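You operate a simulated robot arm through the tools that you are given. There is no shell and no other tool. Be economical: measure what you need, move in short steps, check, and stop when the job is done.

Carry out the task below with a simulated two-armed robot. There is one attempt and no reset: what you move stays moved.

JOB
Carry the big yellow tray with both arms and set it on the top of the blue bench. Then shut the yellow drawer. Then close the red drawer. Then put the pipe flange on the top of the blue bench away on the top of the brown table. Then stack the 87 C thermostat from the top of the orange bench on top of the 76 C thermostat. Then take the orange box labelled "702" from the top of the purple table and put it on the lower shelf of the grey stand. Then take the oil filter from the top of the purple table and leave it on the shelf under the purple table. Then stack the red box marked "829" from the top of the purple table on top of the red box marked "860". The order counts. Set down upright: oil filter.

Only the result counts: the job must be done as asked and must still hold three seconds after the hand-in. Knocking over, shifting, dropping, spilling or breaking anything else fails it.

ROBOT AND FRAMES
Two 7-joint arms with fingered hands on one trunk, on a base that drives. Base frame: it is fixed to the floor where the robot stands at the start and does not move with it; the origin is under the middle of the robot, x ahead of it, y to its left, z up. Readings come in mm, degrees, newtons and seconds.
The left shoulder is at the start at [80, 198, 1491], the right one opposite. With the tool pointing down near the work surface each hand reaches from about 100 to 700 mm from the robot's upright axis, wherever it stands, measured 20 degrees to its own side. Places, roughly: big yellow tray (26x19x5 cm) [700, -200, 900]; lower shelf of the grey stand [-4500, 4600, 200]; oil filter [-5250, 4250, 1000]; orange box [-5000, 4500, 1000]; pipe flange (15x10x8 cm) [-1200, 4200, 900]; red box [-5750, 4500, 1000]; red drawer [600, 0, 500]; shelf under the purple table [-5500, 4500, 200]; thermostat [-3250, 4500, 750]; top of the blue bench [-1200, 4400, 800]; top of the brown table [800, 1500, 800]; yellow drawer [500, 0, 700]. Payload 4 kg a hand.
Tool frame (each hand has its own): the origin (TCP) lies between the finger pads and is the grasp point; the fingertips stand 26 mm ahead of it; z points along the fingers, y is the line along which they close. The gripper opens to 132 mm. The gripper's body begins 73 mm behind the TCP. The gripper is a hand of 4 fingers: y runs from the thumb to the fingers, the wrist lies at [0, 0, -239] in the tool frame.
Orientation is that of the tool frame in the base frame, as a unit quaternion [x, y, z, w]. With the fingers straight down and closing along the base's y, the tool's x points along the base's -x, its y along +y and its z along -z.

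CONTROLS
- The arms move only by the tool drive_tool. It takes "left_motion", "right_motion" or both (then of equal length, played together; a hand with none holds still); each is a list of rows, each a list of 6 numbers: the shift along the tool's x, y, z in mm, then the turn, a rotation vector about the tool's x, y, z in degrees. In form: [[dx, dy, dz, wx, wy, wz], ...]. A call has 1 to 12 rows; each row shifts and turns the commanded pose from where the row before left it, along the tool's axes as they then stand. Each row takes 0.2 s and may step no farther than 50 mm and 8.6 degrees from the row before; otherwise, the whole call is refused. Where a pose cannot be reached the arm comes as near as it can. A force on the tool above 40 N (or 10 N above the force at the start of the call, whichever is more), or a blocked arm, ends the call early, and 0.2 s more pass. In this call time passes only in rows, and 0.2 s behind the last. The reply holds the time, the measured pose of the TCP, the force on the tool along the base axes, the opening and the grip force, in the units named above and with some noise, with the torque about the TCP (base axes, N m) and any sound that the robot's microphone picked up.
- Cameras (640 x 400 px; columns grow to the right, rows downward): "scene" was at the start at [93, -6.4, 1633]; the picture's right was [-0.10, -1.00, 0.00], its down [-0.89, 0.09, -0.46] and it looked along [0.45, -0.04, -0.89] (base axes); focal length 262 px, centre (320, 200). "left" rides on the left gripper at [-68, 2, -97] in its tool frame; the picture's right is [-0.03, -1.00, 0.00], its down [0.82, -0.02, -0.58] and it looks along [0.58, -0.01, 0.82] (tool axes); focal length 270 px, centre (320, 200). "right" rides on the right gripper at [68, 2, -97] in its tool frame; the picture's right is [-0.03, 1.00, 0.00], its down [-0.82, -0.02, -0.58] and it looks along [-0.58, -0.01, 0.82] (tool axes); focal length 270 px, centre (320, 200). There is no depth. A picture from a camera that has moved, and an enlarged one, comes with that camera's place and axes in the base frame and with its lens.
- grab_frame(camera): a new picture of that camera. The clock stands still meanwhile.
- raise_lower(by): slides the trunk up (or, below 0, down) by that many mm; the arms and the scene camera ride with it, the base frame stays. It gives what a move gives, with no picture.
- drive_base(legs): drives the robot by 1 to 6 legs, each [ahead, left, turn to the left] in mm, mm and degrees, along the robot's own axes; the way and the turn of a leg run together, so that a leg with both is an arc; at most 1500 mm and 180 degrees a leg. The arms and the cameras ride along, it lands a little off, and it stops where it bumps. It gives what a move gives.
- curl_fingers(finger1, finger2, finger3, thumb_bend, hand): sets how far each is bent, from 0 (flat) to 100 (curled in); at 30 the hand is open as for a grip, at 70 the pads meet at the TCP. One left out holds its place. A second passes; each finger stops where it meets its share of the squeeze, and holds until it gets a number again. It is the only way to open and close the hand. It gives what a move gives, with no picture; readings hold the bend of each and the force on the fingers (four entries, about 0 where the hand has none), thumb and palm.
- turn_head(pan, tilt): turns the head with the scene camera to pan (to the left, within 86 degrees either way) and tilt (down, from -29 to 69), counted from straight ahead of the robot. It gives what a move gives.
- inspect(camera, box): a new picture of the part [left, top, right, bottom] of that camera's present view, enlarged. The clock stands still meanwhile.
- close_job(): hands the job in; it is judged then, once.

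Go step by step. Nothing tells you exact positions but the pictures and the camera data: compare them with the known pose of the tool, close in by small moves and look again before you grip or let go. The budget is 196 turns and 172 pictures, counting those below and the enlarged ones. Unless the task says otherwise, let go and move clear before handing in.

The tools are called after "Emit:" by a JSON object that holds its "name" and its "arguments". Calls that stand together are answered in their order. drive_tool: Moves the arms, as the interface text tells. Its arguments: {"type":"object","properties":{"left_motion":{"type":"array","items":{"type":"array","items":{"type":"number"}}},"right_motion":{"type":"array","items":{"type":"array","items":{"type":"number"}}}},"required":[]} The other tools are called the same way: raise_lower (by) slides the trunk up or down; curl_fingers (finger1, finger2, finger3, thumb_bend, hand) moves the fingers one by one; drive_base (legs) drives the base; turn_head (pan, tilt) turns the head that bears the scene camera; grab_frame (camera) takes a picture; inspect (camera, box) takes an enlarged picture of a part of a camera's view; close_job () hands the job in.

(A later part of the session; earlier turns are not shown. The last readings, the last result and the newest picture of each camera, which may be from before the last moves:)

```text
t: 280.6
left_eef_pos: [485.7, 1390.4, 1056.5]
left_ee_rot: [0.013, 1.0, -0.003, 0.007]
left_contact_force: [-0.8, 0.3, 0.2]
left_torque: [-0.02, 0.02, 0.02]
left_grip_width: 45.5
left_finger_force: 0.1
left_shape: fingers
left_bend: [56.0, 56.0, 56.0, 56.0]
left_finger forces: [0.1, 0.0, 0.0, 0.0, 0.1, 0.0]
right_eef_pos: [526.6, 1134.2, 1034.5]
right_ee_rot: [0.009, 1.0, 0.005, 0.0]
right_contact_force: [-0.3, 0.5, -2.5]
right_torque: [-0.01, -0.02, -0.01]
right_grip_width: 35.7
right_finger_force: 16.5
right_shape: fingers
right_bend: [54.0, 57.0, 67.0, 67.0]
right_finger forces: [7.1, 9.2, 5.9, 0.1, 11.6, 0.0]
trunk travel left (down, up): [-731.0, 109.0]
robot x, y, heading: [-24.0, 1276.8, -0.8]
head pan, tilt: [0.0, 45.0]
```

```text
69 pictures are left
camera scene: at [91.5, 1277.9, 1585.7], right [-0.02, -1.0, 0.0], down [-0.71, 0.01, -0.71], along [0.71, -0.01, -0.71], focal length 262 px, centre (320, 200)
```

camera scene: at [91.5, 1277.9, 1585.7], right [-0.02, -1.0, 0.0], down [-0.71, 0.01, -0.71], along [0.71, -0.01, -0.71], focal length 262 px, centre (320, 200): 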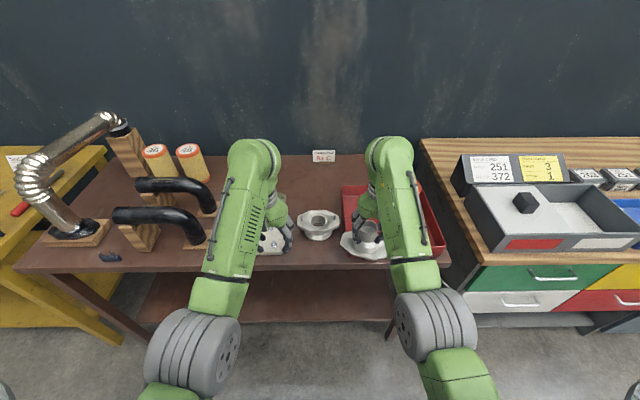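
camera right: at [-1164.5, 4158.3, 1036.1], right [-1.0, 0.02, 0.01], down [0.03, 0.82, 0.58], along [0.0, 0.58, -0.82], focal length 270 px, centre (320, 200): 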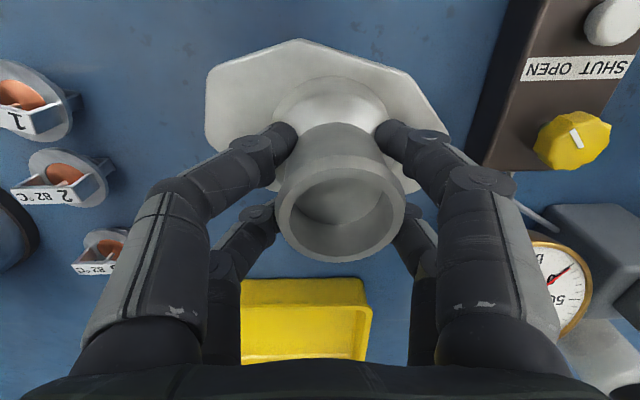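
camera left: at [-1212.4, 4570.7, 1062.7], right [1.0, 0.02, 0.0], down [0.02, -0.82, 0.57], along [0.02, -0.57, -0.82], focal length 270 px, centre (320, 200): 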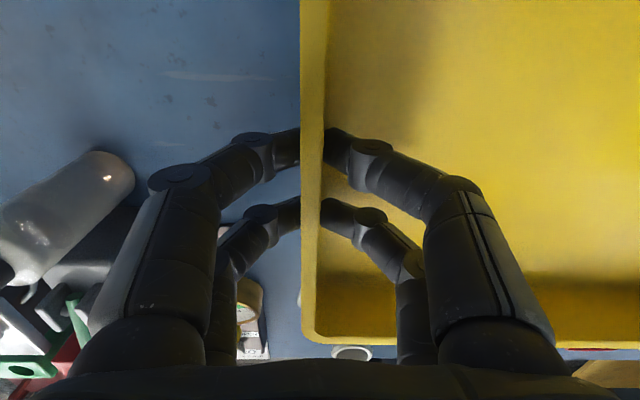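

I see a free patch behind the clamp, left of the red tray, around (905, 1295). I move the base there with the flange high and look.

Emit:
{"name": "drive_base", "arguments": {"legs": [[0, 152, 0.8], [295, 0, 0]]}}

Emit:
{"name": "grab_frame", "arguments": {"camera": "right"}}

Emit:
{"name": "grab_frame", "arguments": {"camera": "scene"}}

```text
t: 283.6
left_eef_pos: [777.5, 1542.2, 1058.6]
left_ee_rot: [0.008, 1.0, -0.003, 0.008]
left_contact_force: [-0.4, -0.5, 0.5]
left_torque: [0.02, 0.0, 0.04]
left_grip_width: 45.6
left_finger_force: 0.0
left_shape: fingers
left_bend: [56.0, 56.0, 56.0, 56.0]
left_finger forces: [0.0, 0.1, 0.0, 0.1, 0.0, 0.0]
right_eef_pos: [818.9, 1287.2, 1035.6]
right_ee_rot: [0.004, 1.0, 0.005, 0.001]
right_contact_force: [0.2, 1.2, -3.8]
right_torque: [-0.02, -0.02, -0.02]
right_grip_width: 35.6
right_finger_force: 17.2
right_shape: fingers
right_bend: [54.0, 57.0, 67.0, 67.0]
right_finger forces: [7.2, 9.2, 6.1, 0.0, 11.6, 0.0]
trunk travel left (down, up): [-731.0, 109.0]
robot x, y, heading: [275.9, 1428.2, -0.6]
head pan, tilt: [0.0, 45.0]
```

```text
68 pictures are left
camera right: at [750.8, 1288.1, 1131.9], right [0.03, 1.0, 0.01], down [0.81, -0.03, 0.58], along [0.58, -0.01, -0.82], focal length 270 px, centre (320, 200)
```

right: 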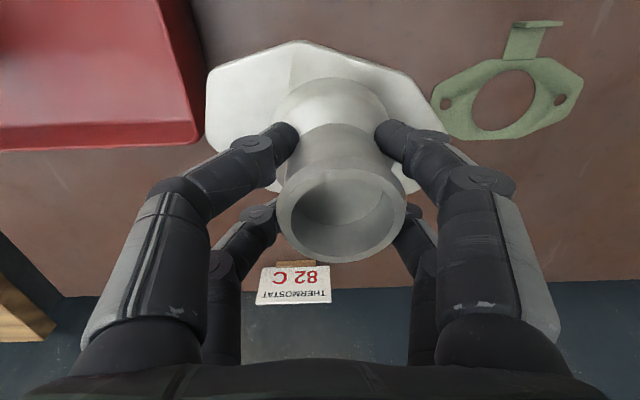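

```text
67 pictures are left
camera scene: at [382.1, 1426.9, 1586.0], right [-0.01, -1.0, 0.0], down [-0.71, 0.01, -0.71], along [0.71, -0.01, -0.71], focal length 262 px, centre (320, 200)
```

scene: 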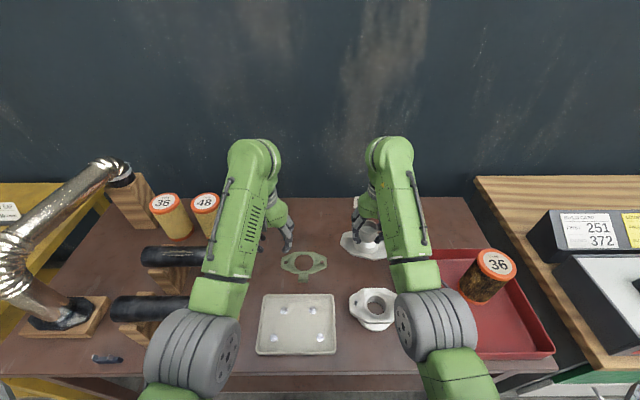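

The spot is clear on all sides. I extend 53 mm and lower onto the table.

Emit:
{"name": "drive_tool", "arguments": {"right_motion": [[-26, 0, 0, 0, 0, 0], [-27, 0, 0, 0, 0, 0], [0, 0, 40, 0, 0, 0], [0, 0, 40, 0, 0, 0], [0, 0, 40, 0, 0, 0], [0, 0, 20, 0, 0, 0]]}}

Emit:
{"name": "drive_tool", "arguments": {"right_motion": [[0, 0, 4, 0, 0, 0], [0, 0, 4, 0, 0, 0], [0, 0, 4, 0, 0, 0], [0, 0, 4, 0, 0, 0], [0, 0, 4, 0, 0, 0], [0, 0, 4, 0, 0, 0]]}}

Emit:
{"name": "grab_frame", "arguments": {"camera": "right"}}

```text
t: 285.0
left_eef_pos: [776.1, 1542.5, 1058.8]
left_ee_rot: [0.009, 1.0, -0.003, 0.009]
left_contact_force: [0.0, -0.5, -0.5]
left_torque: [-0.03, -0.05, -0.01]
left_grip_width: 45.5
left_finger_force: 0.0
left_shape: fingers
left_bend: [56.0, 56.0, 56.0, 56.0]
left_finger forces: [0.0, 0.0, 0.0, 0.0, 0.0, 0.0]
right_eef_pos: [876.8, 1288.7, 912.9]
right_ee_rot: [0.006, 1.0, 0.008, 0.014]
right_contact_force: [-6.2, -0.8, 15.4]
right_torque: [0.27, 0.01, 0.1]
right_grip_width: 35.1
right_finger_force: 24.1
right_shape: fingers
right_bend: [56.0, 59.0, 68.0, 68.0]
right_finger forces: [10.7, 11.7, 10.1, 0.0, 15.3, 0.0]
trunk travel left (down, up): [-731.0, 109.0]
robot x, y, heading: [270.1, 1427.3, -0.3]
head pan, tilt: [0.0, 45.0]
stopped in row 6 (right hand): the force on the tool passed its limit at 50 N (the readings are from after the stop); the commanded pose is now the measured one
```

```text
t: 285.6
left_eef_pos: [777.0, 1542.1, 1059.6]
left_ee_rot: [0.009, 1.0, -0.002, 0.008]
left_contact_force: [-0.4, -0.4, -0.8]
left_torque: [0.01, -0.01, -0.02]
left_grip_width: 45.4
left_finger_force: 0.1
left_shape: fingers
left_bend: [56.0, 56.0, 56.0, 56.0]
left_finger forces: [0.0, 0.0, 0.1, 0.0, 0.1, 0.0]
right_eef_pos: [884.5, 1289.9, 912.1]
right_ee_rot: [0.005, 1.0, 0.009, 0.022]
right_contact_force: [-6.6, 0.3, 21.9]
right_torque: [0.31, 0.29, 0.09]
right_grip_width: 35.4
right_finger_force: 26.6
right_shape: fingers
right_bend: [56.0, 59.0, 68.0, 69.0]
right_finger forces: [13.8, 12.9, 8.2, 0.0, 18.7, 0.0]
trunk travel left (down, up): [-731.0, 109.0]
robot x, y, heading: [273.4, 1426.0, -0.7]
head pan, tilt: [0.0, 45.0]
stopped in row 2 (right hand): the force on the tool passed its limit at 45 N (the readings are from after the stop); the commanded pose is now the measured one
```

```text
66 pictures are left
camera right: at [812.2, 1289.9, 1006.6], right [0.04, 1.0, 0.02], down [0.79, -0.04, 0.61], along [0.61, -0.01, -0.79], focal length 270 px, centre (320, 200)
```

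right: 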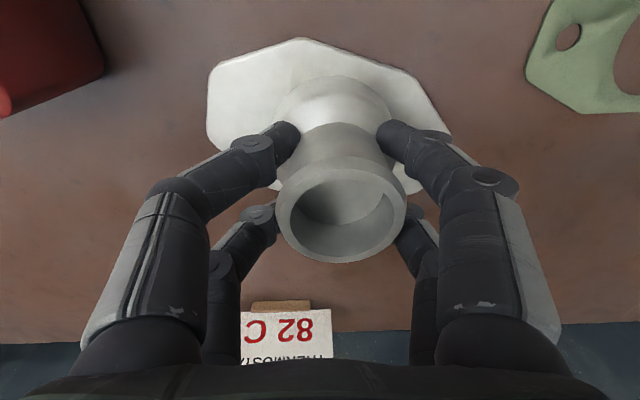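

The table is a bit higher than I assumed, and contact has tilted the hand slightly. I relax upward, re-level and set it down gently.

Emit:
{"name": "drive_tool", "arguments": {"right_motion": [[0, 0, -8, 0, 0, 0], [8, 0, 0, 0, 2.2, 0]]}}

Emit:
{"name": "drive_tool", "arguments": {"right_motion": [[0, 0, 2, 0, 0, 0], [0, 0, 2, 0, 0, 0]]}}

Emit:
{"name": "drive_tool", "arguments": {"right_motion": [[0, 0, 2, 0, 0, 0]]}}

```text
t: 286.1
left_eef_pos: [778.5, 1540.9, 1056.4]
left_ee_rot: [0.009, 1.0, -0.002, 0.007]
left_contact_force: [0.0, 0.4, -0.2]
left_torque: [0.01, -0.02, 0.01]
left_grip_width: 45.4
left_finger_force: 0.1
left_shape: fingers
left_bend: [56.0, 56.0, 56.0, 56.0]
left_finger forces: [0.0, 0.0, 0.0, 0.0, 0.0, 0.1]
right_eef_pos: [876.2, 1286.9, 915.0]
right_ee_rot: [0.005, 1.0, 0.008, -0.002]
right_contact_force: [0.9, 0.6, -2.0]
right_torque: [0.02, -0.01, -0.06]
right_grip_width: 34.7
right_finger_force: 19.7
right_shape: fingers
right_bend: [56.0, 58.0, 68.0, 68.0]
right_finger forces: [7.8, 9.5, 7.7, 0.0, 13.3, 0.0]
trunk travel left (down, up): [-731.0, 109.0]
robot x, y, heading: [274.4, 1428.5, -0.5]
head pan, tilt: [0.0, 45.0]
```

```text
t: 286.8
left_eef_pos: [778.3, 1541.7, 1058.0]
left_ee_rot: [0.009, 1.0, -0.001, 0.008]
left_contact_force: [0.2, -0.5, 0.9]
left_torque: [-0.02, -0.03, -0.01]
left_grip_width: 45.3
left_finger_force: 0.0
left_shape: fingers
left_bend: [56.0, 56.0, 56.0, 56.0]
left_finger forces: [0.0, 0.0, 0.0, 0.0, 0.0, 0.1]
right_eef_pos: [877.1, 1288.5, 913.7]
right_ee_rot: [0.005, 1.0, 0.008, 0.001]
right_contact_force: [-1.7, -0.9, 5.1]
right_torque: [0.18, -0.34, -0.04]
right_grip_width: 34.8
right_finger_force: 23.3
right_shape: fingers
right_bend: [56.0, 58.0, 68.0, 68.0]
right_finger forces: [7.7, 13.2, 11.2, 0.0, 13.9, 0.0]
trunk travel left (down, up): [-731.0, 109.0]
robot x, y, heading: [271.5, 1422.0, -0.7]
head pan, tilt: [0.0, 45.0]
```

```text
t: 287.1
left_eef_pos: [776.3, 1540.7, 1057.5]
left_ee_rot: [0.009, 1.0, -0.003, 0.008]
left_contact_force: [0.0, 0.6, 0.3]
left_torque: [-0.01, -0.01, 0.02]
left_grip_width: 45.5
left_finger_force: 0.1
left_shape: fingers
left_bend: [56.0, 56.0, 56.0, 56.0]
left_finger forces: [0.1, 0.1, 0.0, 0.1, 0.0, 0.0]
right_eef_pos: [876.6, 1288.9, 913.2]
right_ee_rot: [0.005, 1.0, 0.008, 0.003]
right_contact_force: [-1.2, -3.0, 16.1]
right_torque: [0.25, -0.33, -0.07]
right_grip_width: 34.9
right_finger_force: 26.4
right_shape: fingers
right_bend: [56.0, 59.0, 68.0, 67.0]
right_finger forces: [8.8, 15.3, 12.5, 0.0, 15.6, 0.0]
trunk travel left (down, up): [-731.0, 109.0]
robot x, y, heading: [273.3, 1426.3, -0.4]
head pan, tilt: [0.0, 45.0]
```

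Contact is firm and level. I open the hand, raise it and verify the flange.

Emit:
{"name": "curl_fingers", "arguments": {"hand": "right", "finger1": 43, "finger2": 43, "finger3": 43, "thumb_bend": 43}}

Emit:
{"name": "drive_tool", "arguments": {"right_motion": [[0, 0, -20, 0, 0, 0], [0, 0, -40, 0, 0, 0], [0, 0, -40, 0, 0, 0], [0, 0, -40, 0, 0, 0]]}}

Emit:
{"name": "grab_frame", "arguments": {"camera": "right"}}

```text
t: 288.1
left_eef_pos: [778.8, 1541.4, 1055.4]
left_ee_rot: [0.009, 1.0, -0.002, 0.007]
left_contact_force: [0.2, -1.0, -0.3]
left_torque: [0.03, 0.0, 0.03]
left_grip_width: 45.6
left_finger_force: 0.1
left_shape: fingers
left_bend: [56.0, 56.0, 56.0, 56.0]
left_finger forces: [0.0, 0.1, 0.0, 0.0, 0.0, 0.1]
right_eef_pos: [876.1, 1289.7, 908.1]
right_ee_rot: [0.006, 1.0, 0.007, -0.001]
right_contact_force: [0.0, -0.2, -0.6]
right_torque: [0.0, -0.03, 0.01]
right_grip_width: 89.1
right_finger_force: 0.0
right_shape: fingers
right_bend: [43.0, 43.0, 43.0, 43.0]
right_finger forces: [0.1, 0.0, 0.0, 0.0, 0.0, 0.0]
trunk travel left (down, up): [-731.0, 109.0]
robot x, y, heading: [274.3, 1428.6, -0.5]
head pan, tilt: [0.0, 45.0]
```

```text
t: 289.1
left_eef_pos: [778.0, 1542.9, 1057.4]
left_ee_rot: [0.008, 1.0, -0.002, 0.007]
left_contact_force: [-0.2, 0.2, -0.4]
left_torque: [-0.01, 0.02, 0.0]
left_grip_width: 45.6
left_finger_force: 0.0
left_shape: fingers
left_bend: [56.0, 56.0, 56.0, 56.0]
left_finger forces: [0.0, 0.0, 0.0, 0.0, 0.1, 0.1]
right_eef_pos: [877.4, 1286.2, 1051.0]
right_ee_rot: [0.005, 1.0, 0.008, -0.001]
right_contact_force: [-0.3, 0.0, 0.2]
right_torque: [0.01, -0.01, 0.02]
right_grip_width: 89.0
right_finger_force: 0.1
right_shape: fingers
right_bend: [43.0, 43.0, 43.0, 43.0]
right_finger forces: [0.0, 0.0, 0.0, 0.1, 0.1, 0.0]
trunk travel left (down, up): [-731.0, 109.0]
robot x, y, heading: [273.3, 1427.8, -0.3]
head pan, tilt: [0.0, 45.0]
```

```text
65 pictures are left
camera right: at [809.1, 1287.2, 1148.3], right [0.04, 1.0, 0.02], down [0.82, -0.04, 0.58], along [0.58, -0.01, -0.82], focal length 270 px, centre (320, 200)
```

right: 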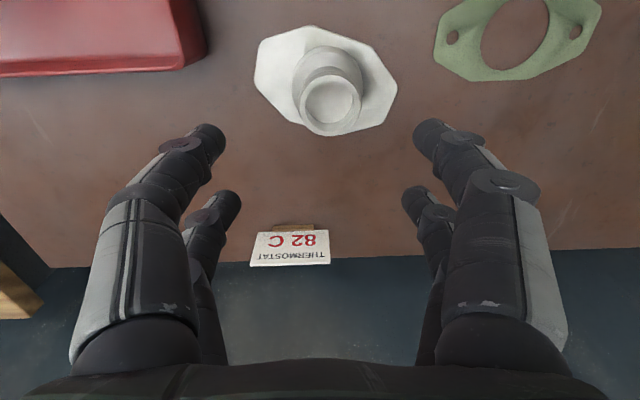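

The flange sits on the brown table. Next the thermostats: I drive back and then left along the aisle toward the orange bench.

Emit:
{"name": "drive_tool", "arguments": {"right_motion": [[40, 0, 0, 0, 0, 0], [40, 0, 0, 0, 0, 0]]}}

Emit:
{"name": "drive_base", "arguments": {"legs": [[-280, 0, 0], [0, 0, 90], [750, 0, 0], [900, 900, 0]]}}

Emit:
{"name": "turn_head", "arguments": {"pan": 60, "tilt": 20}}

Emit:
{"name": "grab_frame", "arguments": {"camera": "scene"}}

```text
t: 289.8
left_eef_pos: [775.8, 1541.2, 1059.2]
left_ee_rot: [0.009, 1.0, -0.002, 0.008]
left_contact_force: [-0.2, 0.0, 0.7]
left_torque: [0.01, -0.03, -0.01]
left_grip_width: 45.4
left_finger_force: 0.0
left_shape: fingers
left_bend: [56.0, 56.0, 56.0, 56.0]
left_finger forces: [0.0, 0.0, 0.0, 0.0, 0.1, 0.0]
right_eef_pos: [794.0, 1289.2, 1052.2]
right_ee_rot: [0.005, 1.0, 0.008, -0.001]
right_contact_force: [0.0, -0.4, 0.7]
right_torque: [0.02, -0.03, 0.01]
right_grip_width: 89.4
right_finger_force: 0.1
right_shape: fingers
right_bend: [43.0, 43.0, 43.0, 43.0]
right_finger forces: [0.1, 0.1, 0.0, 0.1, 0.0, 0.0]
trunk travel left (down, up): [-731.0, 109.0]
robot x, y, heading: [274.5, 1429.9, -0.3]
head pan, tilt: [0.0, 45.0]
```

```text
t: 305.3
left_eef_pos: [-969.6, 3630.7, 1057.4]
left_ee_rot: [-0.692, 0.722, 0.004, 0.007]
left_contact_force: [-0.1, -0.5, 0.5]
left_torque: [0.02, 0.01, 0.02]
left_grip_width: 45.6
left_finger_force: 0.1
left_shape: fingers
left_bend: [56.0, 56.0, 56.0, 56.0]
left_finger forces: [0.1, 0.0, 0.1, 0.1, 0.1, 0.0]
right_eef_pos: [-714.7, 3642.7, 1052.3]
right_ee_rot: [-0.695, 0.719, 0.006, -0.005]
right_contact_force: [0.2, 0.4, -0.1]
right_torque: [0.02, 0.01, -0.02]
right_grip_width: 89.1
right_finger_force: 0.1
right_shape: fingers
right_bend: [43.0, 43.0, 43.0, 43.0]
right_finger forces: [0.0, 0.1, 0.0, 0.0, 0.0, 0.0]
trunk travel left (down, up): [-731.0, 109.0]
robot x, y, heading: [-866.8, 3124.5, 87.9]
head pan, tilt: [0.0, 45.0]
```

```text
t: 306.6
left_eef_pos: [-969.9, 3631.5, 1056.6]
left_ee_rot: [-0.691, 0.723, 0.004, 0.007]
left_contact_force: [0.0, -0.2, -0.1]
left_torque: [-0.01, -0.05, 0.02]
left_grip_width: 45.5
left_finger_force: 0.0
left_shape: fingers
left_bend: [56.0, 56.0, 56.0, 56.0]
left_finger forces: [0.0, 0.1, 0.1, 0.1, 0.0, 0.0]
right_eef_pos: [-715.7, 3642.9, 1052.3]
right_ee_rot: [-0.695, 0.719, 0.005, -0.006]
right_contact_force: [0.1, -0.5, 0.0]
right_torque: [-0.04, -0.01, 0.0]
right_grip_width: 89.4
right_finger_force: 0.1
right_shape: fingers
right_bend: [43.0, 43.0, 43.0, 43.0]
right_finger forces: [0.1, 0.1, 0.1, 0.2, 0.1, 0.0]
trunk travel left (down, up): [-731.0, 109.0]
robot x, y, heading: [-868.3, 3120.3, 87.9]
head pan, tilt: [60.0, 20.0]
```

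```text
64 pictures are left
camera scene: at [-946.1, 3202.2, 1624.4], right [0.53, 0.85, 0.0], down [0.29, -0.18, -0.94], along [-0.8, 0.5, -0.34], focal length 262 px, centre (320, 200)
```

scene: 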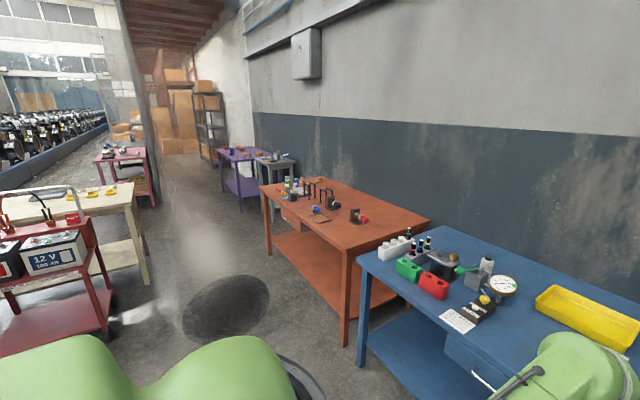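

The aisle to the left is clear (obstacles only at y<2950). I drive along to the orange bench.

Emit:
{"name": "drive_base", "arguments": {"legs": [[200, 1400, 2.1], [50, 950, 0]]}}

Emit:
{"name": "turn_head", "arguments": {"pan": 0, "tilt": 42}}

Emit:
{"name": "grab_frame", "arguments": {"camera": "scene"}}

```text
t: 318.2
left_eef_pos: [-3339.8, 3875.8, 1056.6]
left_ee_rot: [0.71, -0.705, -0.003, -0.006]
left_contact_force: [-0.2, 0.4, -0.3]
left_torque: [0.03, 0.04, -0.03]
left_grip_width: 45.4
left_finger_force: 0.1
left_shape: fingers
left_bend: [56.0, 56.0, 56.0, 56.0]
left_finger forces: [0.0, 0.1, 0.1, 0.0, 0.0, 0.1]
right_eef_pos: [-3085.9, 3901.5, 1051.1]
right_ee_rot: [0.712, -0.702, -0.006, 0.007]
right_contact_force: [0.0, 0.2, -0.9]
right_torque: [-0.03, 0.02, -0.03]
right_grip_width: 89.1
right_finger_force: 0.1
right_shape: fingers
right_bend: [43.0, 43.0, 43.0, 43.0]
right_finger forces: [0.1, 0.0, 0.0, 0.1, 0.0, 0.1]
trunk travel left (down, up): [-731.0, 109.0]
robot x, y, heading: [-3211.8, 3372.2, 90.9]
head pan, tilt: [60.0, 20.0]
```

```text
t: 319.5
left_eef_pos: [-3340.9, 3876.0, 1057.0]
left_ee_rot: [0.709, -0.705, -0.004, -0.006]
left_contact_force: [0.1, 0.5, -0.7]
left_torque: [0.03, 0.0, 0.0]
left_grip_width: 45.7
left_finger_force: 0.1
left_shape: fingers
left_bend: [56.0, 56.0, 56.0, 56.0]
left_finger forces: [0.0, 0.0, 0.0, 0.0, 0.0, 0.0]
right_eef_pos: [-3087.6, 3900.7, 1051.8]
right_ee_rot: [0.712, -0.702, -0.005, 0.005]
right_contact_force: [0.1, 0.7, -0.2]
right_torque: [-0.03, 0.0, 0.01]
right_grip_width: 89.4
right_finger_force: 0.0
right_shape: fingers
right_bend: [43.0, 43.0, 43.0, 43.0]
right_finger forces: [0.0, 0.0, 0.1, 0.0, 0.0, 0.0]
trunk travel left (down, up): [-731.0, 109.0]
robot x, y, heading: [-3211.9, 3372.6, 91.0]
head pan, tilt: [0.0, 42.0]
```

```text
63 pictures are left
camera scene: at [-3215.7, 3487.0, 1590.1], right [1.0, 0.02, 0.0], down [0.01, -0.67, -0.74], along [-0.01, 0.74, -0.67], focal length 262 px, centre (320, 200)
```

scene: 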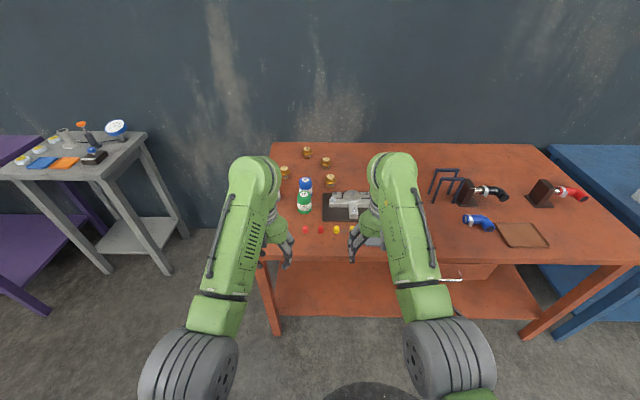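

Emit:
{"name": "inspect", "arguments": {"camera": "scene", "box": [265, 135, 385, 245]}}

```text
3.64 times, centred on (325, 190) of scene
camera zoom: at [-3215.7, 3487.0, 1590.1], right [1.0, 0.02, 0.0], down [0.01, -0.67, -0.74], along [-0.01, 0.74, -0.67], focal length 951 px, centre (302, 236)
```

zoom: 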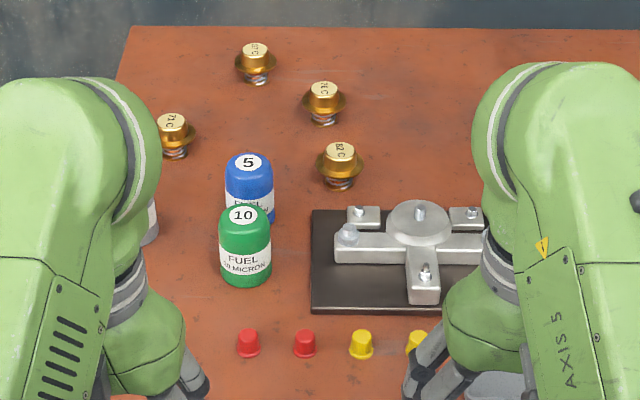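

Emit:
{"name": "inspect", "arguments": {"camera": "scene", "box": [280, 138, 345, 192]}}

```text
7.41 times, centred on (312, 165) of scene
camera zoom: at [-3215.7, 3487.0, 1590.1], right [1.0, 0.02, 0.0], down [0.01, -0.67, -0.74], along [-0.01, 0.74, -0.67], focal length 1938 px, centre (376, 459)
```

zoom: 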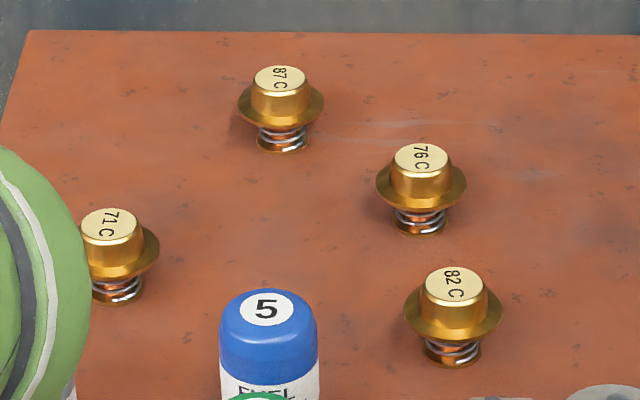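

I read the labels: 87 C at about (−3302, 4707), 76 C at (−3200, 4599) — too far from the front. The gap left of the bench (x −4175…−3510) lets me approach from its end: I turn to face +x and slide in sideways.

Emit:
{"name": "drive_base", "arguments": {"legs": [[0, 0, -91], [-590, 0, 0]]}}

Emit:
{"name": "turn_head", "arguments": {"pan": 80, "tilt": 45}}

Emit:
{"name": "grab_frame", "arguments": {"camera": "scene"}}

```text
t: 326.6
left_eef_pos: [-3298.1, 3492.6, 1055.2]
left_ee_rot: [0.0, 1.0, -0.003, 0.006]
left_contact_force: [1.0, 0.0, -0.1]
left_torque: [0.01, 0.0, 0.0]
left_grip_width: 45.6
left_finger_force: 0.1
left_shape: fingers
left_bend: [56.0, 56.0, 56.0, 56.0]
left_finger forces: [0.1, 0.1, 0.0, 0.0, 0.0, 0.0]
right_eef_pos: [-3274.6, 3240.4, 1050.6]
right_ee_rot: [-0.004, 1.0, 0.008, -0.002]
right_contact_force: [0.7, 0.5, 0.5]
right_torque: [-0.03, -0.02, 0.0]
right_grip_width: 89.2
right_finger_force: 0.0
right_shape: fingers
right_bend: [43.0, 43.0, 43.0, 43.0]
right_finger forces: [0.1, 0.0, 0.0, 0.0, 0.1, 0.1]
trunk travel left (down, up): [-731.0, 109.0]
robot x, y, heading: [-3801.1, 3370.9, 0.8]
head pan, tilt: [0.0, 42.0]
```

```text
t: 328.2
left_eef_pos: [-3299.8, 3492.5, 1057.7]
left_ee_rot: [-0.001, 1.0, -0.003, 0.007]
left_contact_force: [0.2, 0.4, -0.7]
left_torque: [0.01, 0.01, -0.04]
left_grip_width: 45.6
left_finger_force: 0.0
left_shape: fingers
left_bend: [56.0, 56.0, 56.0, 56.0]
left_finger forces: [0.0, 0.0, 0.0, 0.0, 0.0, 0.1]
right_eef_pos: [-3275.6, 3240.7, 1051.8]
right_ee_rot: [-0.005, 1.0, 0.007, -0.001]
right_contact_force: [0.2, -1.4, -0.6]
right_torque: [0.0, 0.01, 0.0]
right_grip_width: 89.2
right_finger_force: 0.0
right_shape: fingers
right_bend: [43.0, 43.0, 43.0, 43.0]
right_finger forces: [0.1, 0.0, 0.0, 0.0, 0.0, 0.1]
trunk travel left (down, up): [-731.0, 109.0]
robot x, y, heading: [-3805.0, 3366.1, 0.6]
head pan, tilt: [80.0, 45.0]
```

```text
60 pictures are left
camera scene: at [-3759.6, 3448.8, 1585.8], right [0.99, -0.16, 0.0], down [-0.12, -0.7, -0.71], along [0.12, 0.7, -0.71], focal length 262 px, centre (320, 200)
```

scene: 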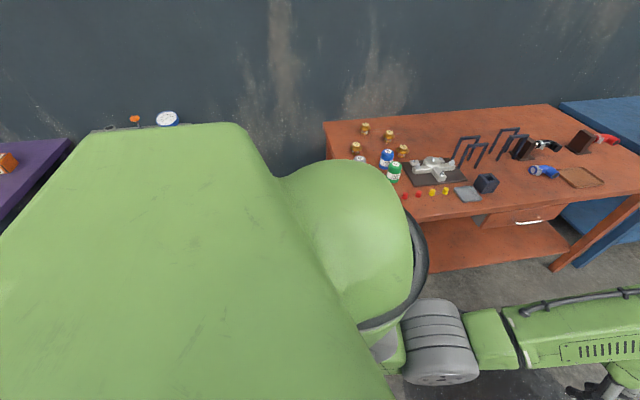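

Emit:
{"name": "drive_base", "arguments": {"legs": [[10, 550, -0.7], [0, 560, 0]]}}

Emit:
{"name": "turn_head", "arguments": {"pan": 12, "tilt": 50}}

Emit:
{"name": "grab_frame", "arguments": {"camera": "scene"}}

```text
t: 334.2
left_eef_pos: [-3284.0, 4605.5, 1057.5]
left_ee_rot: [0.011, 1.0, -0.001, 0.007]
left_contact_force: [-0.2, -0.5, -0.4]
left_torque: [0.02, -0.02, -0.01]
left_grip_width: 45.4
left_finger_force: 0.1
left_shape: fingers
left_bend: [56.0, 56.0, 56.0, 56.0]
left_finger forces: [0.0, 0.0, 0.0, 0.0, 0.0, 0.1]
right_eef_pos: [-3264.7, 4352.7, 1050.4]
right_ee_rot: [0.008, 1.0, 0.007, -0.001]
right_contact_force: [-0.7, -0.5, -0.6]
right_torque: [-0.02, 0.0, -0.01]
right_grip_width: 89.2
right_finger_force: 0.1
right_shape: fingers
right_bend: [43.0, 43.0, 43.0, 43.0]
right_finger forces: [0.0, 0.0, 0.0, 0.0, 0.1, 0.0]
trunk travel left (down, up): [-731.0, 109.0]
robot x, y, heading: [-3788.7, 4498.2, -0.9]
head pan, tilt: [80.0, 45.0]
```

```text
t: 335.6
left_eef_pos: [-3281.5, 4607.1, 1057.1]
left_ee_rot: [0.011, 1.0, -0.003, 0.007]
left_contact_force: [0.5, -1.2, 0.5]
left_torque: [0.01, 0.03, 0.0]
left_grip_width: 45.5
left_finger_force: 0.1
left_shape: fingers
left_bend: [56.0, 56.0, 56.0, 56.0]
left_finger forces: [0.0, 0.1, 0.1, 0.1, 0.0, 0.1]
right_eef_pos: [-3266.7, 4353.3, 1050.6]
right_ee_rot: [0.008, 1.0, 0.008, -0.001]
right_contact_force: [0.9, -0.2, -0.5]
right_torque: [-0.04, -0.03, 0.03]
right_grip_width: 89.2
right_finger_force: 0.1
right_shape: fingers
right_bend: [43.0, 43.0, 43.0, 43.0]
right_finger forces: [0.0, 0.1, 0.0, 0.0, 0.0, 0.0]
trunk travel left (down, up): [-731.0, 109.0]
robot x, y, heading: [-3791.3, 4496.6, -0.8]
head pan, tilt: [12.0, 50.0]
```

```text
59 pictures are left
camera scene: at [-3683.2, 4509.8, 1578.9], right [0.2, -0.98, 0.0], down [-0.75, -0.15, -0.64], along [0.63, 0.13, -0.77], focal length 262 px, centre (320, 200)
```

scene: 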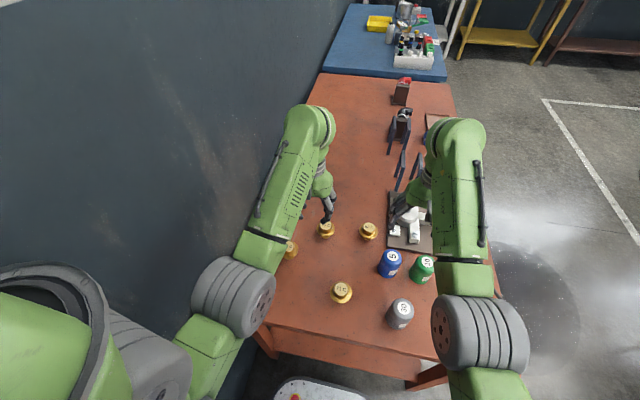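

From this side everything is in reach. I move the left hand over the 87 C thermostat and look closely.

Emit:
{"name": "curl_fingers", "arguments": {"hand": "left", "finger1": 46, "finger2": 46, "finger3": 46, "thumb_bend": 46}}

Emit:
{"name": "drive_tool", "arguments": {"left_motion": [[4, 40, 30, 0, 0, 0], [4, 41, 40, 0, 0, 0], [0, 0, 25, 0, 0, 0]]}}

Emit:
{"name": "grab_frame", "arguments": {"camera": "left"}}

```text
t: 336.6
left_eef_pos: [-3283.5, 4607.2, 1056.3]
left_ee_rot: [0.011, 1.0, -0.002, 0.007]
left_contact_force: [-0.1, -0.5, -0.1]
left_torque: [0.0, -0.01, 0.02]
left_grip_width: 79.0
left_finger_force: 0.1
left_shape: fingers
left_bend: [46.0, 46.0, 46.0, 46.0]
left_finger forces: [0.0, 0.0, 0.1, 0.1, 0.0, 0.1]
right_eef_pos: [-3264.8, 4353.2, 1051.7]
right_ee_rot: [0.008, 1.0, 0.008, -0.001]
right_contact_force: [-0.4, 0.2, 0.0]
right_torque: [-0.01, -0.01, 0.02]
right_grip_width: 89.3
right_finger_force: 0.0
right_shape: fingers
right_bend: [43.0, 43.0, 43.0, 43.0]
right_finger forces: [0.1, 0.0, 0.0, 0.0, 0.0, 0.0]
trunk travel left (down, up): [-731.0, 109.0]
robot x, y, heading: [-3790.2, 4496.4, -0.5]
head pan, tilt: [12.0, 50.0]
```

```text
refused: row 1 steps farther than a row can; nothing moved
```

```text
58 pictures are left
camera left: at [-3214.9, 4608.7, 1154.0], right [0.0, -1.0, 0.0], down [-0.82, 0.0, 0.57], along [-0.57, -0.01, -0.82], focal length 270 px, centre (320, 200)
```

left: 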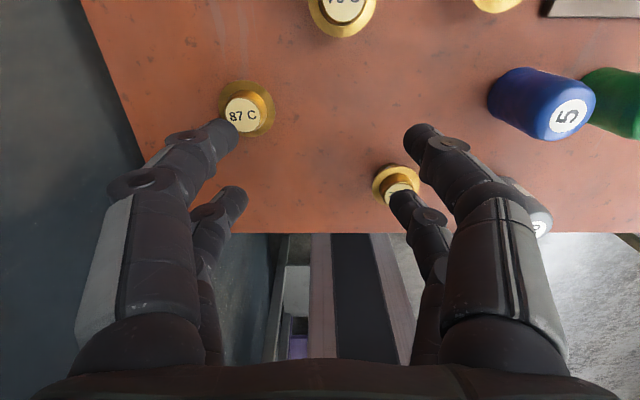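

Clear view of both: 87 C at (−3305, 4690), 76 C at (−3210, 4584). I move in smaller steps over the 87 C.

Emit:
{"name": "drive_tool", "arguments": {"left_motion": [[8, 28, 30, 0, 0, 0], [8, 28, 30, 0, 0, 0], [7, 27, 30, 0, 0, 0]]}}

Emit:
{"name": "grab_frame", "arguments": {"camera": "left"}}

```text
t: 337.4
left_eef_pos: [-3302.5, 4689.4, 965.5]
left_ee_rot: [0.011, 1.0, -0.002, 0.007]
left_contact_force: [-0.2, 0.1, 0.2]
left_torque: [-0.01, -0.04, 0.02]
left_grip_width: 79.0
left_finger_force: 0.0
left_shape: fingers
left_bend: [46.0, 46.0, 46.0, 46.0]
left_finger forces: [0.0, 0.0, 0.1, 0.0, 0.0, 0.0]
right_eef_pos: [-3266.0, 4353.4, 1051.2]
right_ee_rot: [0.007, 1.0, 0.008, -0.001]
right_contact_force: [-0.7, -0.3, -0.3]
right_torque: [0.01, 0.01, 0.03]
right_grip_width: 89.4
right_finger_force: 0.0
right_shape: fingers
right_bend: [43.0, 43.0, 43.0, 43.0]
right_finger forces: [0.1, 0.0, 0.0, 0.0, 0.0, 0.0]
trunk travel left (down, up): [-731.0, 109.0]
robot x, y, heading: [-3788.3, 4495.3, -0.7]
head pan, tilt: [12.0, 50.0]
```

```text
57 pictures are left
camera left: at [-3235.1, 4691.4, 1062.5], right [0.0, -1.0, 0.01], down [-0.82, 0.0, 0.57], along [-0.57, -0.01, -0.82], focal length 270 px, centre (320, 200)
```

left: 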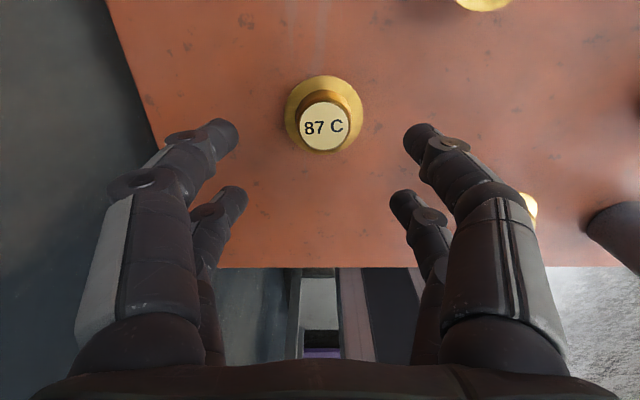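

The 87 C cap top is at (−3301, 4686, 873). I descend, grip its cap and lift.

Emit:
{"name": "drive_tool", "arguments": {"left_motion": [[0, -2, 30, 0, 0, 0], [-1, -1, 30, 0, 0, 0], [0, 0, 15, 0, 0, 0]]}}

Emit:
{"name": "curl_fingers", "arguments": {"hand": "left", "finger1": 68, "finger2": 68, "finger3": 68, "thumb_bend": 68}}

Emit:
{"name": "grab_frame", "arguments": {"camera": "left"}}

```text
t: 338.2
left_eef_pos: [-3300.9, 4686.2, 891.6]
left_ee_rot: [0.011, 1.0, -0.003, 0.007]
left_contact_force: [-0.4, -0.8, -0.3]
left_torque: [0.0, 0.0, -0.01]
left_grip_width: 78.9
left_finger_force: 0.1
left_shape: fingers
left_bend: [46.0, 46.0, 46.0, 46.0]
left_finger forces: [0.0, 0.0, 0.0, 0.1, 0.1, 0.0]
right_eef_pos: [-3265.7, 4353.6, 1050.6]
right_ee_rot: [0.007, 1.0, 0.008, -0.001]
right_contact_force: [-0.1, -0.4, -0.1]
right_torque: [0.0, -0.03, 0.0]
right_grip_width: 89.2
right_finger_force: 0.0
right_shape: fingers
right_bend: [43.0, 43.0, 43.0, 43.0]
right_finger forces: [0.0, 0.0, 0.0, 0.0, 0.1, 0.0]
trunk travel left (down, up): [-731.0, 109.0]
robot x, y, heading: [-3787.1, 4491.3, -0.8]
head pan, tilt: [12.0, 50.0]
```

```text
t: 339.2
left_eef_pos: [-3299.5, 4686.3, 890.9]
left_ee_rot: [0.012, 1.0, -0.003, 0.008]
left_contact_force: [0.0, 0.1, -0.3]
left_torque: [-0.02, 0.0, 0.01]
left_grip_width: 17.6
left_finger_force: 5.8
left_shape: fingers
left_bend: [64.0, 63.0, 64.0, 66.0]
left_finger forces: [2.9, 3.3, 2.8, 0.1, 2.9, 0.0]
right_eef_pos: [-3265.9, 4352.6, 1051.1]
right_ee_rot: [0.008, 1.0, 0.007, -0.001]
right_contact_force: [0.1, 0.1, -0.1]
right_torque: [0.0, 0.01, 0.0]
right_grip_width: 89.3
right_finger_force: 0.0
right_shape: fingers
right_bend: [43.0, 43.0, 43.0, 43.0]
right_finger forces: [0.1, 0.0, 0.1, 0.1, 0.1, 0.0]
trunk travel left (down, up): [-731.0, 109.0]
robot x, y, heading: [-3790.7, 4498.9, -0.7]
head pan, tilt: [12.0, 50.0]
```

```text
56 pictures are left
camera left: at [-3232.7, 4688.5, 988.1], right [0.0, -1.0, 0.0], down [-0.82, 0.0, 0.57], along [-0.57, -0.01, -0.82], focal length 270 px, centre (320, 200)
```

left: 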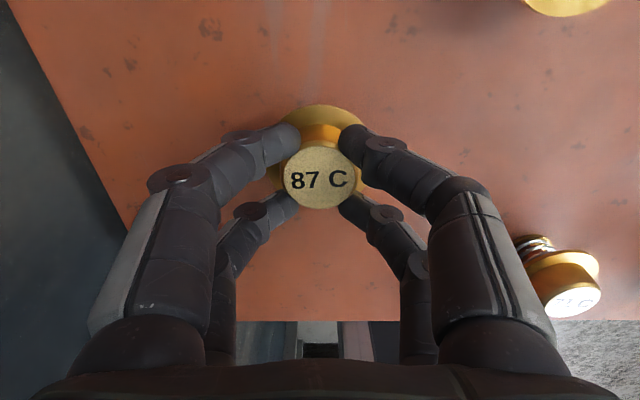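

Well centred. I squeeze a little more and lift.

Emit:
{"name": "curl_fingers", "arguments": {"hand": "left", "finger1": 76, "finger2": 76, "finger3": 76, "thumb_bend": 76}}

Emit:
{"name": "drive_tool", "arguments": {"left_motion": [[0, 0, -15, 0, 0, 0], [0, 0, -25, 0, 0, 0], [0, 0, -40, 0, 0, 0], [0, 0, -40, 0, 0, 0]]}}

Emit:
{"name": "grab_frame", "arguments": {"camera": "left"}}

```text
t: 340.2
left_eef_pos: [-3300.3, 4686.4, 891.6]
left_ee_rot: [0.011, 1.0, -0.003, 0.007]
left_contact_force: [0.1, 0.2, -0.3]
left_torque: [0.0, 0.0, 0.0]
left_grip_width: 14.6
left_finger_force: 18.7
left_shape: fingers
left_bend: [66.0, 64.0, 70.0, 67.0]
left_finger forces: [9.6, 9.7, 7.8, 0.1, 9.5, 0.0]
right_eef_pos: [-3266.3, 4354.0, 1051.5]
right_ee_rot: [0.008, 1.0, 0.008, -0.001]
right_contact_force: [-0.3, 0.3, -0.3]
right_torque: [0.02, -0.01, 0.01]
right_grip_width: 89.0
right_finger_force: 0.0
right_shape: fingers
right_bend: [43.0, 43.0, 43.0, 43.0]
right_finger forces: [0.0, 0.1, 0.1, 0.0, 0.0, 0.0]
trunk travel left (down, up): [-731.0, 109.0]
robot x, y, heading: [-3788.8, 4499.1, -0.8]
head pan, tilt: [12.0, 50.0]
```

```text
t: 341.2
left_eef_pos: [-3301.8, 4688.6, 1012.6]
left_ee_rot: [0.011, 1.0, -0.002, 0.008]
left_contact_force: [0.2, 0.6, 0.2]
left_torque: [-0.04, -0.02, 0.03]
left_grip_width: 14.2
left_finger_force: 20.4
left_shape: fingers
left_bend: [66.0, 64.0, 70.0, 67.0]
left_finger forces: [10.4, 10.6, 8.4, 0.0, 10.3, 0.0]
right_eef_pos: [-3265.5, 4353.6, 1050.7]
right_ee_rot: [0.007, 1.0, 0.008, -0.001]
right_contact_force: [-0.7, -0.1, 0.1]
right_torque: [0.04, 0.01, -0.02]
right_grip_width: 89.3
right_finger_force: 0.1
right_shape: fingers
right_bend: [43.0, 43.0, 43.0, 43.0]
right_finger forces: [0.0, 0.0, 0.0, 0.0, 0.0, 0.0]
trunk travel left (down, up): [-731.0, 109.0]
robot x, y, heading: [-3789.2, 4492.0, -0.8]
head pan, tilt: [12.0, 50.0]
```

```text
55 pictures are left
camera left: at [-3234.1, 4690.3, 1109.7], right [0.0, -1.0, 0.0], down [-0.82, 0.0, 0.57], along [-0.57, 0.0, -0.82], focal length 270 px, centre (320, 200)
```

left: 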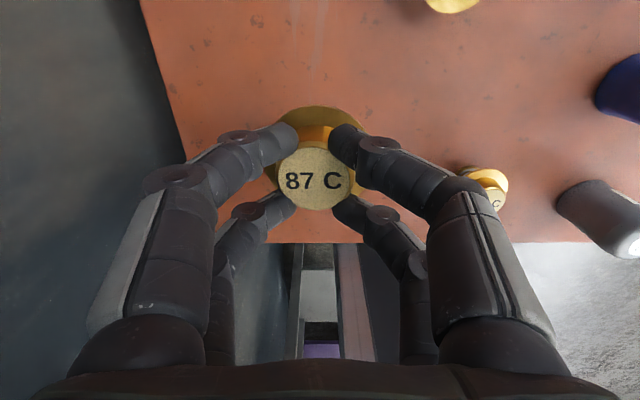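

Lifted and steady. I move partway toward the 76 C and measure it precisely.

Emit:
{"name": "drive_tool", "arguments": {"left_motion": [[-36, -24, 0, 0, 0, 0], [-37, -24, 0, 0, 0, 0]]}}

Emit:
{"name": "grab_frame", "arguments": {"camera": "left"}}

```text
t: 341.8
left_eef_pos: [-3228.2, 4636.3, 1011.8]
left_ee_rot: [0.011, 1.0, -0.003, 0.005]
left_contact_force: [0.2, 0.2, -0.8]
left_torque: [0.0, 0.05, 0.0]
left_grip_width: 14.1
left_finger_force: 20.5
left_shape: fingers
left_bend: [66.0, 64.0, 70.0, 67.0]
left_finger forces: [10.5, 10.9, 8.7, 0.1, 10.6, 0.0]
right_eef_pos: [-3263.9, 4353.0, 1049.0]
right_ee_rot: [0.007, 1.0, 0.008, -0.002]
right_contact_force: [1.0, -0.6, -0.5]
right_torque: [0.0, 0.04, 0.01]
right_grip_width: 89.1
right_finger_force: 0.0
right_shape: fingers
right_bend: [43.0, 43.0, 43.0, 43.0]
right_finger forces: [0.0, 0.0, 0.0, 0.0, 0.1, 0.0]
trunk travel left (down, up): [-731.0, 109.0]
robot x, y, heading: [-3793.3, 4495.7, -1.0]
head pan, tilt: [12.0, 50.0]
```

```text
54 pictures are left
camera left: at [-3159.2, 4638.7, 1108.5], right [0.0, -1.0, 0.0], down [-0.82, 0.0, 0.57], along [-0.57, -0.01, -0.82], focal length 270 px, centre (320, 200)
```

left: 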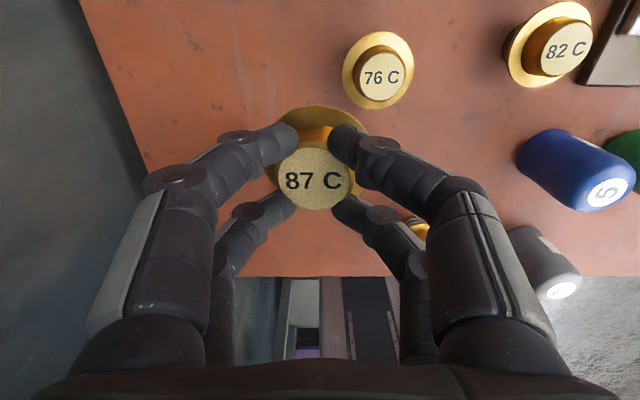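

The 76 C cap centre is at (−3202, 4587). I move above it, then lower in tiny steps until contact.

Emit:
{"name": "drive_tool", "arguments": {"left_motion": [[-13.5, -26, 0, 0, 0, 0], [-13.4, -26, 0, 0, 0, 0], [0, 0, 15, 0, 0, 0]]}}

Emit:
{"name": "grab_frame", "arguments": {"camera": "left"}}

Emit:
{"name": "grab_frame", "arguments": {"camera": "scene"}}

```text
t: 342.6
left_eef_pos: [-3206.4, 4584.3, 999.8]
left_ee_rot: [0.011, 1.0, -0.003, 0.007]
left_contact_force: [0.1, -0.1, 0.5]
left_torque: [-0.03, -0.04, 0.01]
left_grip_width: 14.0
left_finger_force: 20.4
left_shape: fingers
left_bend: [66.0, 64.0, 70.0, 67.0]
left_finger forces: [10.8, 11.1, 8.8, 0.0, 10.8, 0.1]
right_eef_pos: [-3265.7, 4353.4, 1051.0]
right_ee_rot: [0.008, 1.0, 0.007, -0.001]
right_contact_force: [0.6, 0.1, -0.4]
right_torque: [-0.01, 0.01, 0.01]
right_grip_width: 89.1
right_finger_force: 0.0
right_shape: fingers
right_bend: [43.0, 43.0, 43.0, 43.0]
right_finger forces: [0.1, 0.0, 0.0, 0.1, 0.0, 0.0]
trunk travel left (down, up): [-731.0, 109.0]
robot x, y, heading: [-3787.1, 4496.9, -0.9]
head pan, tilt: [12.0, 50.0]
```

```text
53 pictures are left
camera left: at [-3137.5, 4586.8, 1096.2], right [0.0, -1.0, 0.01], down [-0.82, 0.0, 0.57], along [-0.57, -0.01, -0.82], focal length 270 px, centre (320, 200)
```

left: 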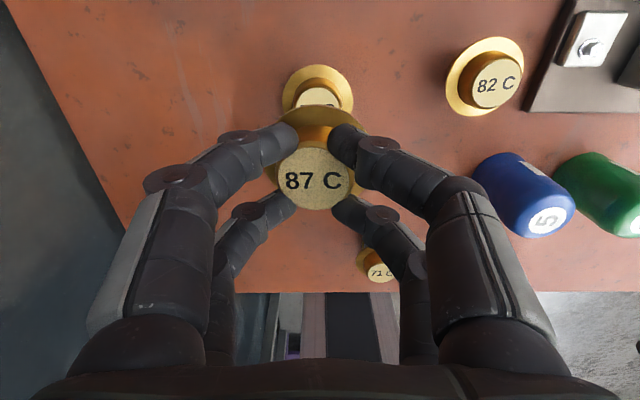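

```text
52 pictures are left
camera scene: at [-3683.5, 4510.4, 1578.9], right [0.19, -0.98, 0.0], down [-0.75, -0.15, -0.64], along [0.63, 0.12, -0.77], focal length 262 px, centre (320, 200)
```

scene: 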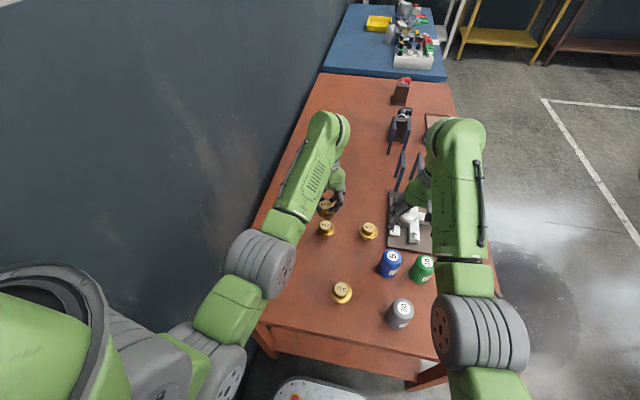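

Nearly concentric; I correct 2 mm and lower with contact checks.

Emit:
{"name": "drive_tool", "arguments": {"left_motion": [[-1.5, -2, 15, 0, 0, 0], [0, 0, 15, 0, 0, 0]]}}

Emit:
{"name": "drive_tool", "arguments": {"left_motion": [[0, 0, 3, 0, 0, 0], [0, 0, 3, 0, 0, 0], [0, 0, 2, 0, 0, 0]]}}

Emit:
{"name": "inspect", "arguments": {"camera": "scene", "box": [290, 160, 390, 250]}}

```text
t: 343.2
left_eef_pos: [-3202.2, 4584.2, 970.1]
left_ee_rot: [0.011, 1.0, -0.003, 0.007]
left_contact_force: [-0.2, 0.3, -1.7]
left_torque: [0.0, -0.01, -0.01]
left_grip_width: 13.8
left_finger_force: 21.0
left_shape: fingers
left_bend: [66.0, 64.0, 70.0, 67.0]
left_finger forces: [10.9, 11.3, 8.9, 0.0, 11.0, 0.0]
right_eef_pos: [-3264.7, 4354.0, 1049.9]
right_ee_rot: [0.007, 1.0, 0.007, -0.001]
right_contact_force: [0.4, 0.2, -0.1]
right_torque: [0.01, -0.01, -0.02]
right_grip_width: 89.0
right_finger_force: 0.1
right_shape: fingers
right_bend: [43.0, 43.0, 43.0, 43.0]
right_finger forces: [0.0, 0.0, 0.0, 0.0, 0.0, 0.1]
trunk travel left (down, up): [-731.0, 109.0]
robot x, y, heading: [-3785.7, 4494.5, -0.8]
head pan, tilt: [12.0, 50.0]
```

```text
t: 344.0
left_eef_pos: [-3202.7, 4583.0, 960.7]
left_ee_rot: [0.011, 1.0, -0.002, 0.007]
left_contact_force: [1.1, 0.2, -1.0]
left_torque: [0.0, 0.01, 0.0]
left_grip_width: 13.7
left_finger_force: 20.9
left_shape: fingers
left_bend: [66.0, 64.0, 70.0, 67.0]
left_finger forces: [10.8, 11.3, 8.9, 0.0, 10.9, 0.0]
right_eef_pos: [-3264.9, 4353.4, 1051.3]
right_ee_rot: [0.007, 1.0, 0.008, -0.001]
right_contact_force: [0.2, -0.8, 0.2]
right_torque: [-0.03, -0.01, 0.02]
right_grip_width: 89.2
right_finger_force: 0.0
right_shape: fingers
right_bend: [43.0, 43.0, 43.0, 43.0]
right_finger forces: [0.0, 0.1, 0.1, 0.0, 0.0, 0.1]
trunk travel left (down, up): [-731.0, 109.0]
robot x, y, heading: [-3789.4, 4494.0, -0.8]
head pan, tilt: [12.0, 50.0]
```

```text
4.44 times, centred on (340, 205) of scene
camera zoom: at [-3683.3, 4509.8, 1578.9], right [0.19, -0.98, 0.0], down [-0.75, -0.15, -0.64], along [0.63, 0.12, -0.77], focal length 1162 px, centre (231, 178)
```

zoom: 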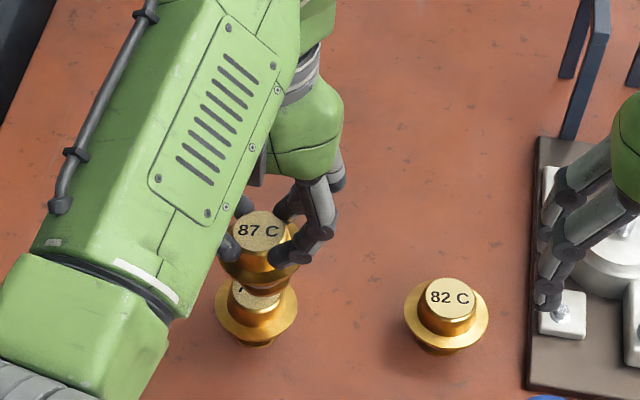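

Emit:
{"name": "inspect", "arguments": {"camera": "scene", "box": [330, 195, 370, 245]}}

```text
8.00 times, centred on (350, 220) of scene
camera zoom: at [-3683.3, 4509.8, 1578.9], right [0.19, -0.98, 0.0], down [-0.75, -0.15, -0.64], along [0.63, 0.12, -0.77], focal length 2092 px, centre (80, 40)
```

zoom: 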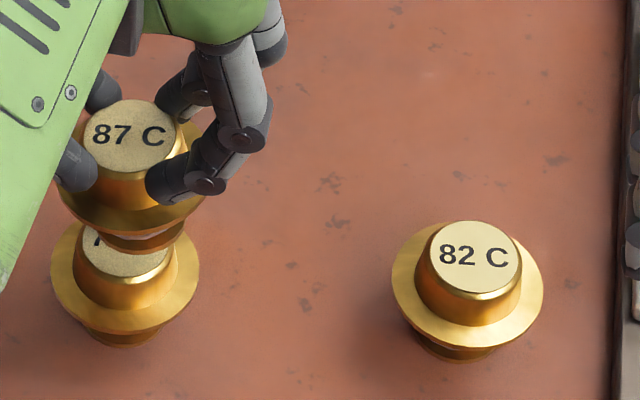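

The held thermostat is tilted by about 5–6° (bottom toward −y). I raise slightly, rotate the hand to upright it and check again.

Emit:
{"name": "drive_tool", "arguments": {"left_motion": [[0, 0, -6, 0, 0, 0], [0, 0, 0, -5.5, 0, 0]]}}

Emit:
{"name": "inspect", "arguments": {"camera": "scene", "box": [330, 195, 370, 245]}}

```text
t: 344.6
left_eef_pos: [-3201.9, 4581.6, 965.1]
left_ee_rot: [0.011, 0.999, 0.047, 0.007]
left_contact_force: [-0.4, -0.2, -0.9]
left_torque: [0.01, -0.06, 0.03]
left_grip_width: 13.8
left_finger_force: 21.2
left_shape: fingers
left_bend: [66.0, 64.0, 70.0, 67.0]
left_finger forces: [10.9, 11.4, 9.0, 0.1, 11.1, 0.0]
right_eef_pos: [-3265.1, 4352.8, 1051.2]
right_ee_rot: [0.007, 1.0, 0.008, -0.001]
right_contact_force: [0.1, -0.1, -0.9]
right_torque: [0.03, -0.02, -0.02]
right_grip_width: 89.0
right_finger_force: 0.1
right_shape: fingers
right_bend: [43.0, 43.0, 43.0, 43.0]
right_finger forces: [0.0, 0.0, 0.1, 0.1, 0.0, 0.0]
trunk travel left (down, up): [-731.0, 109.0]
robot x, y, heading: [-3790.9, 4496.6, -1.0]
head pan, tilt: [12.0, 50.0]
```

```text
8.00 times, centred on (350, 220) of scene
camera zoom: at [-3683.1, 4508.7, 1578.9], right [0.19, -0.98, 0.0], down [-0.75, -0.15, -0.64], along [0.63, 0.13, -0.77], focal length 2092 px, centre (80, 40)
```

zoom: 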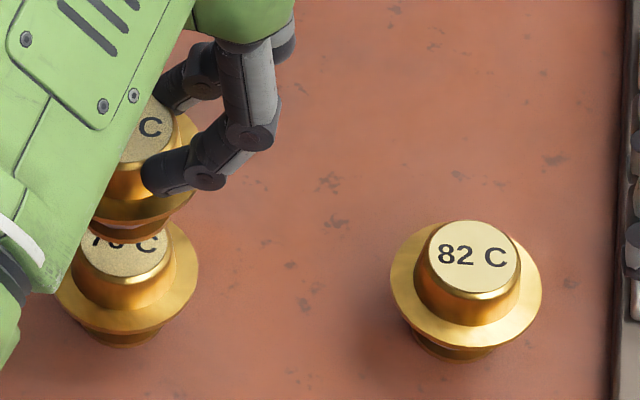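

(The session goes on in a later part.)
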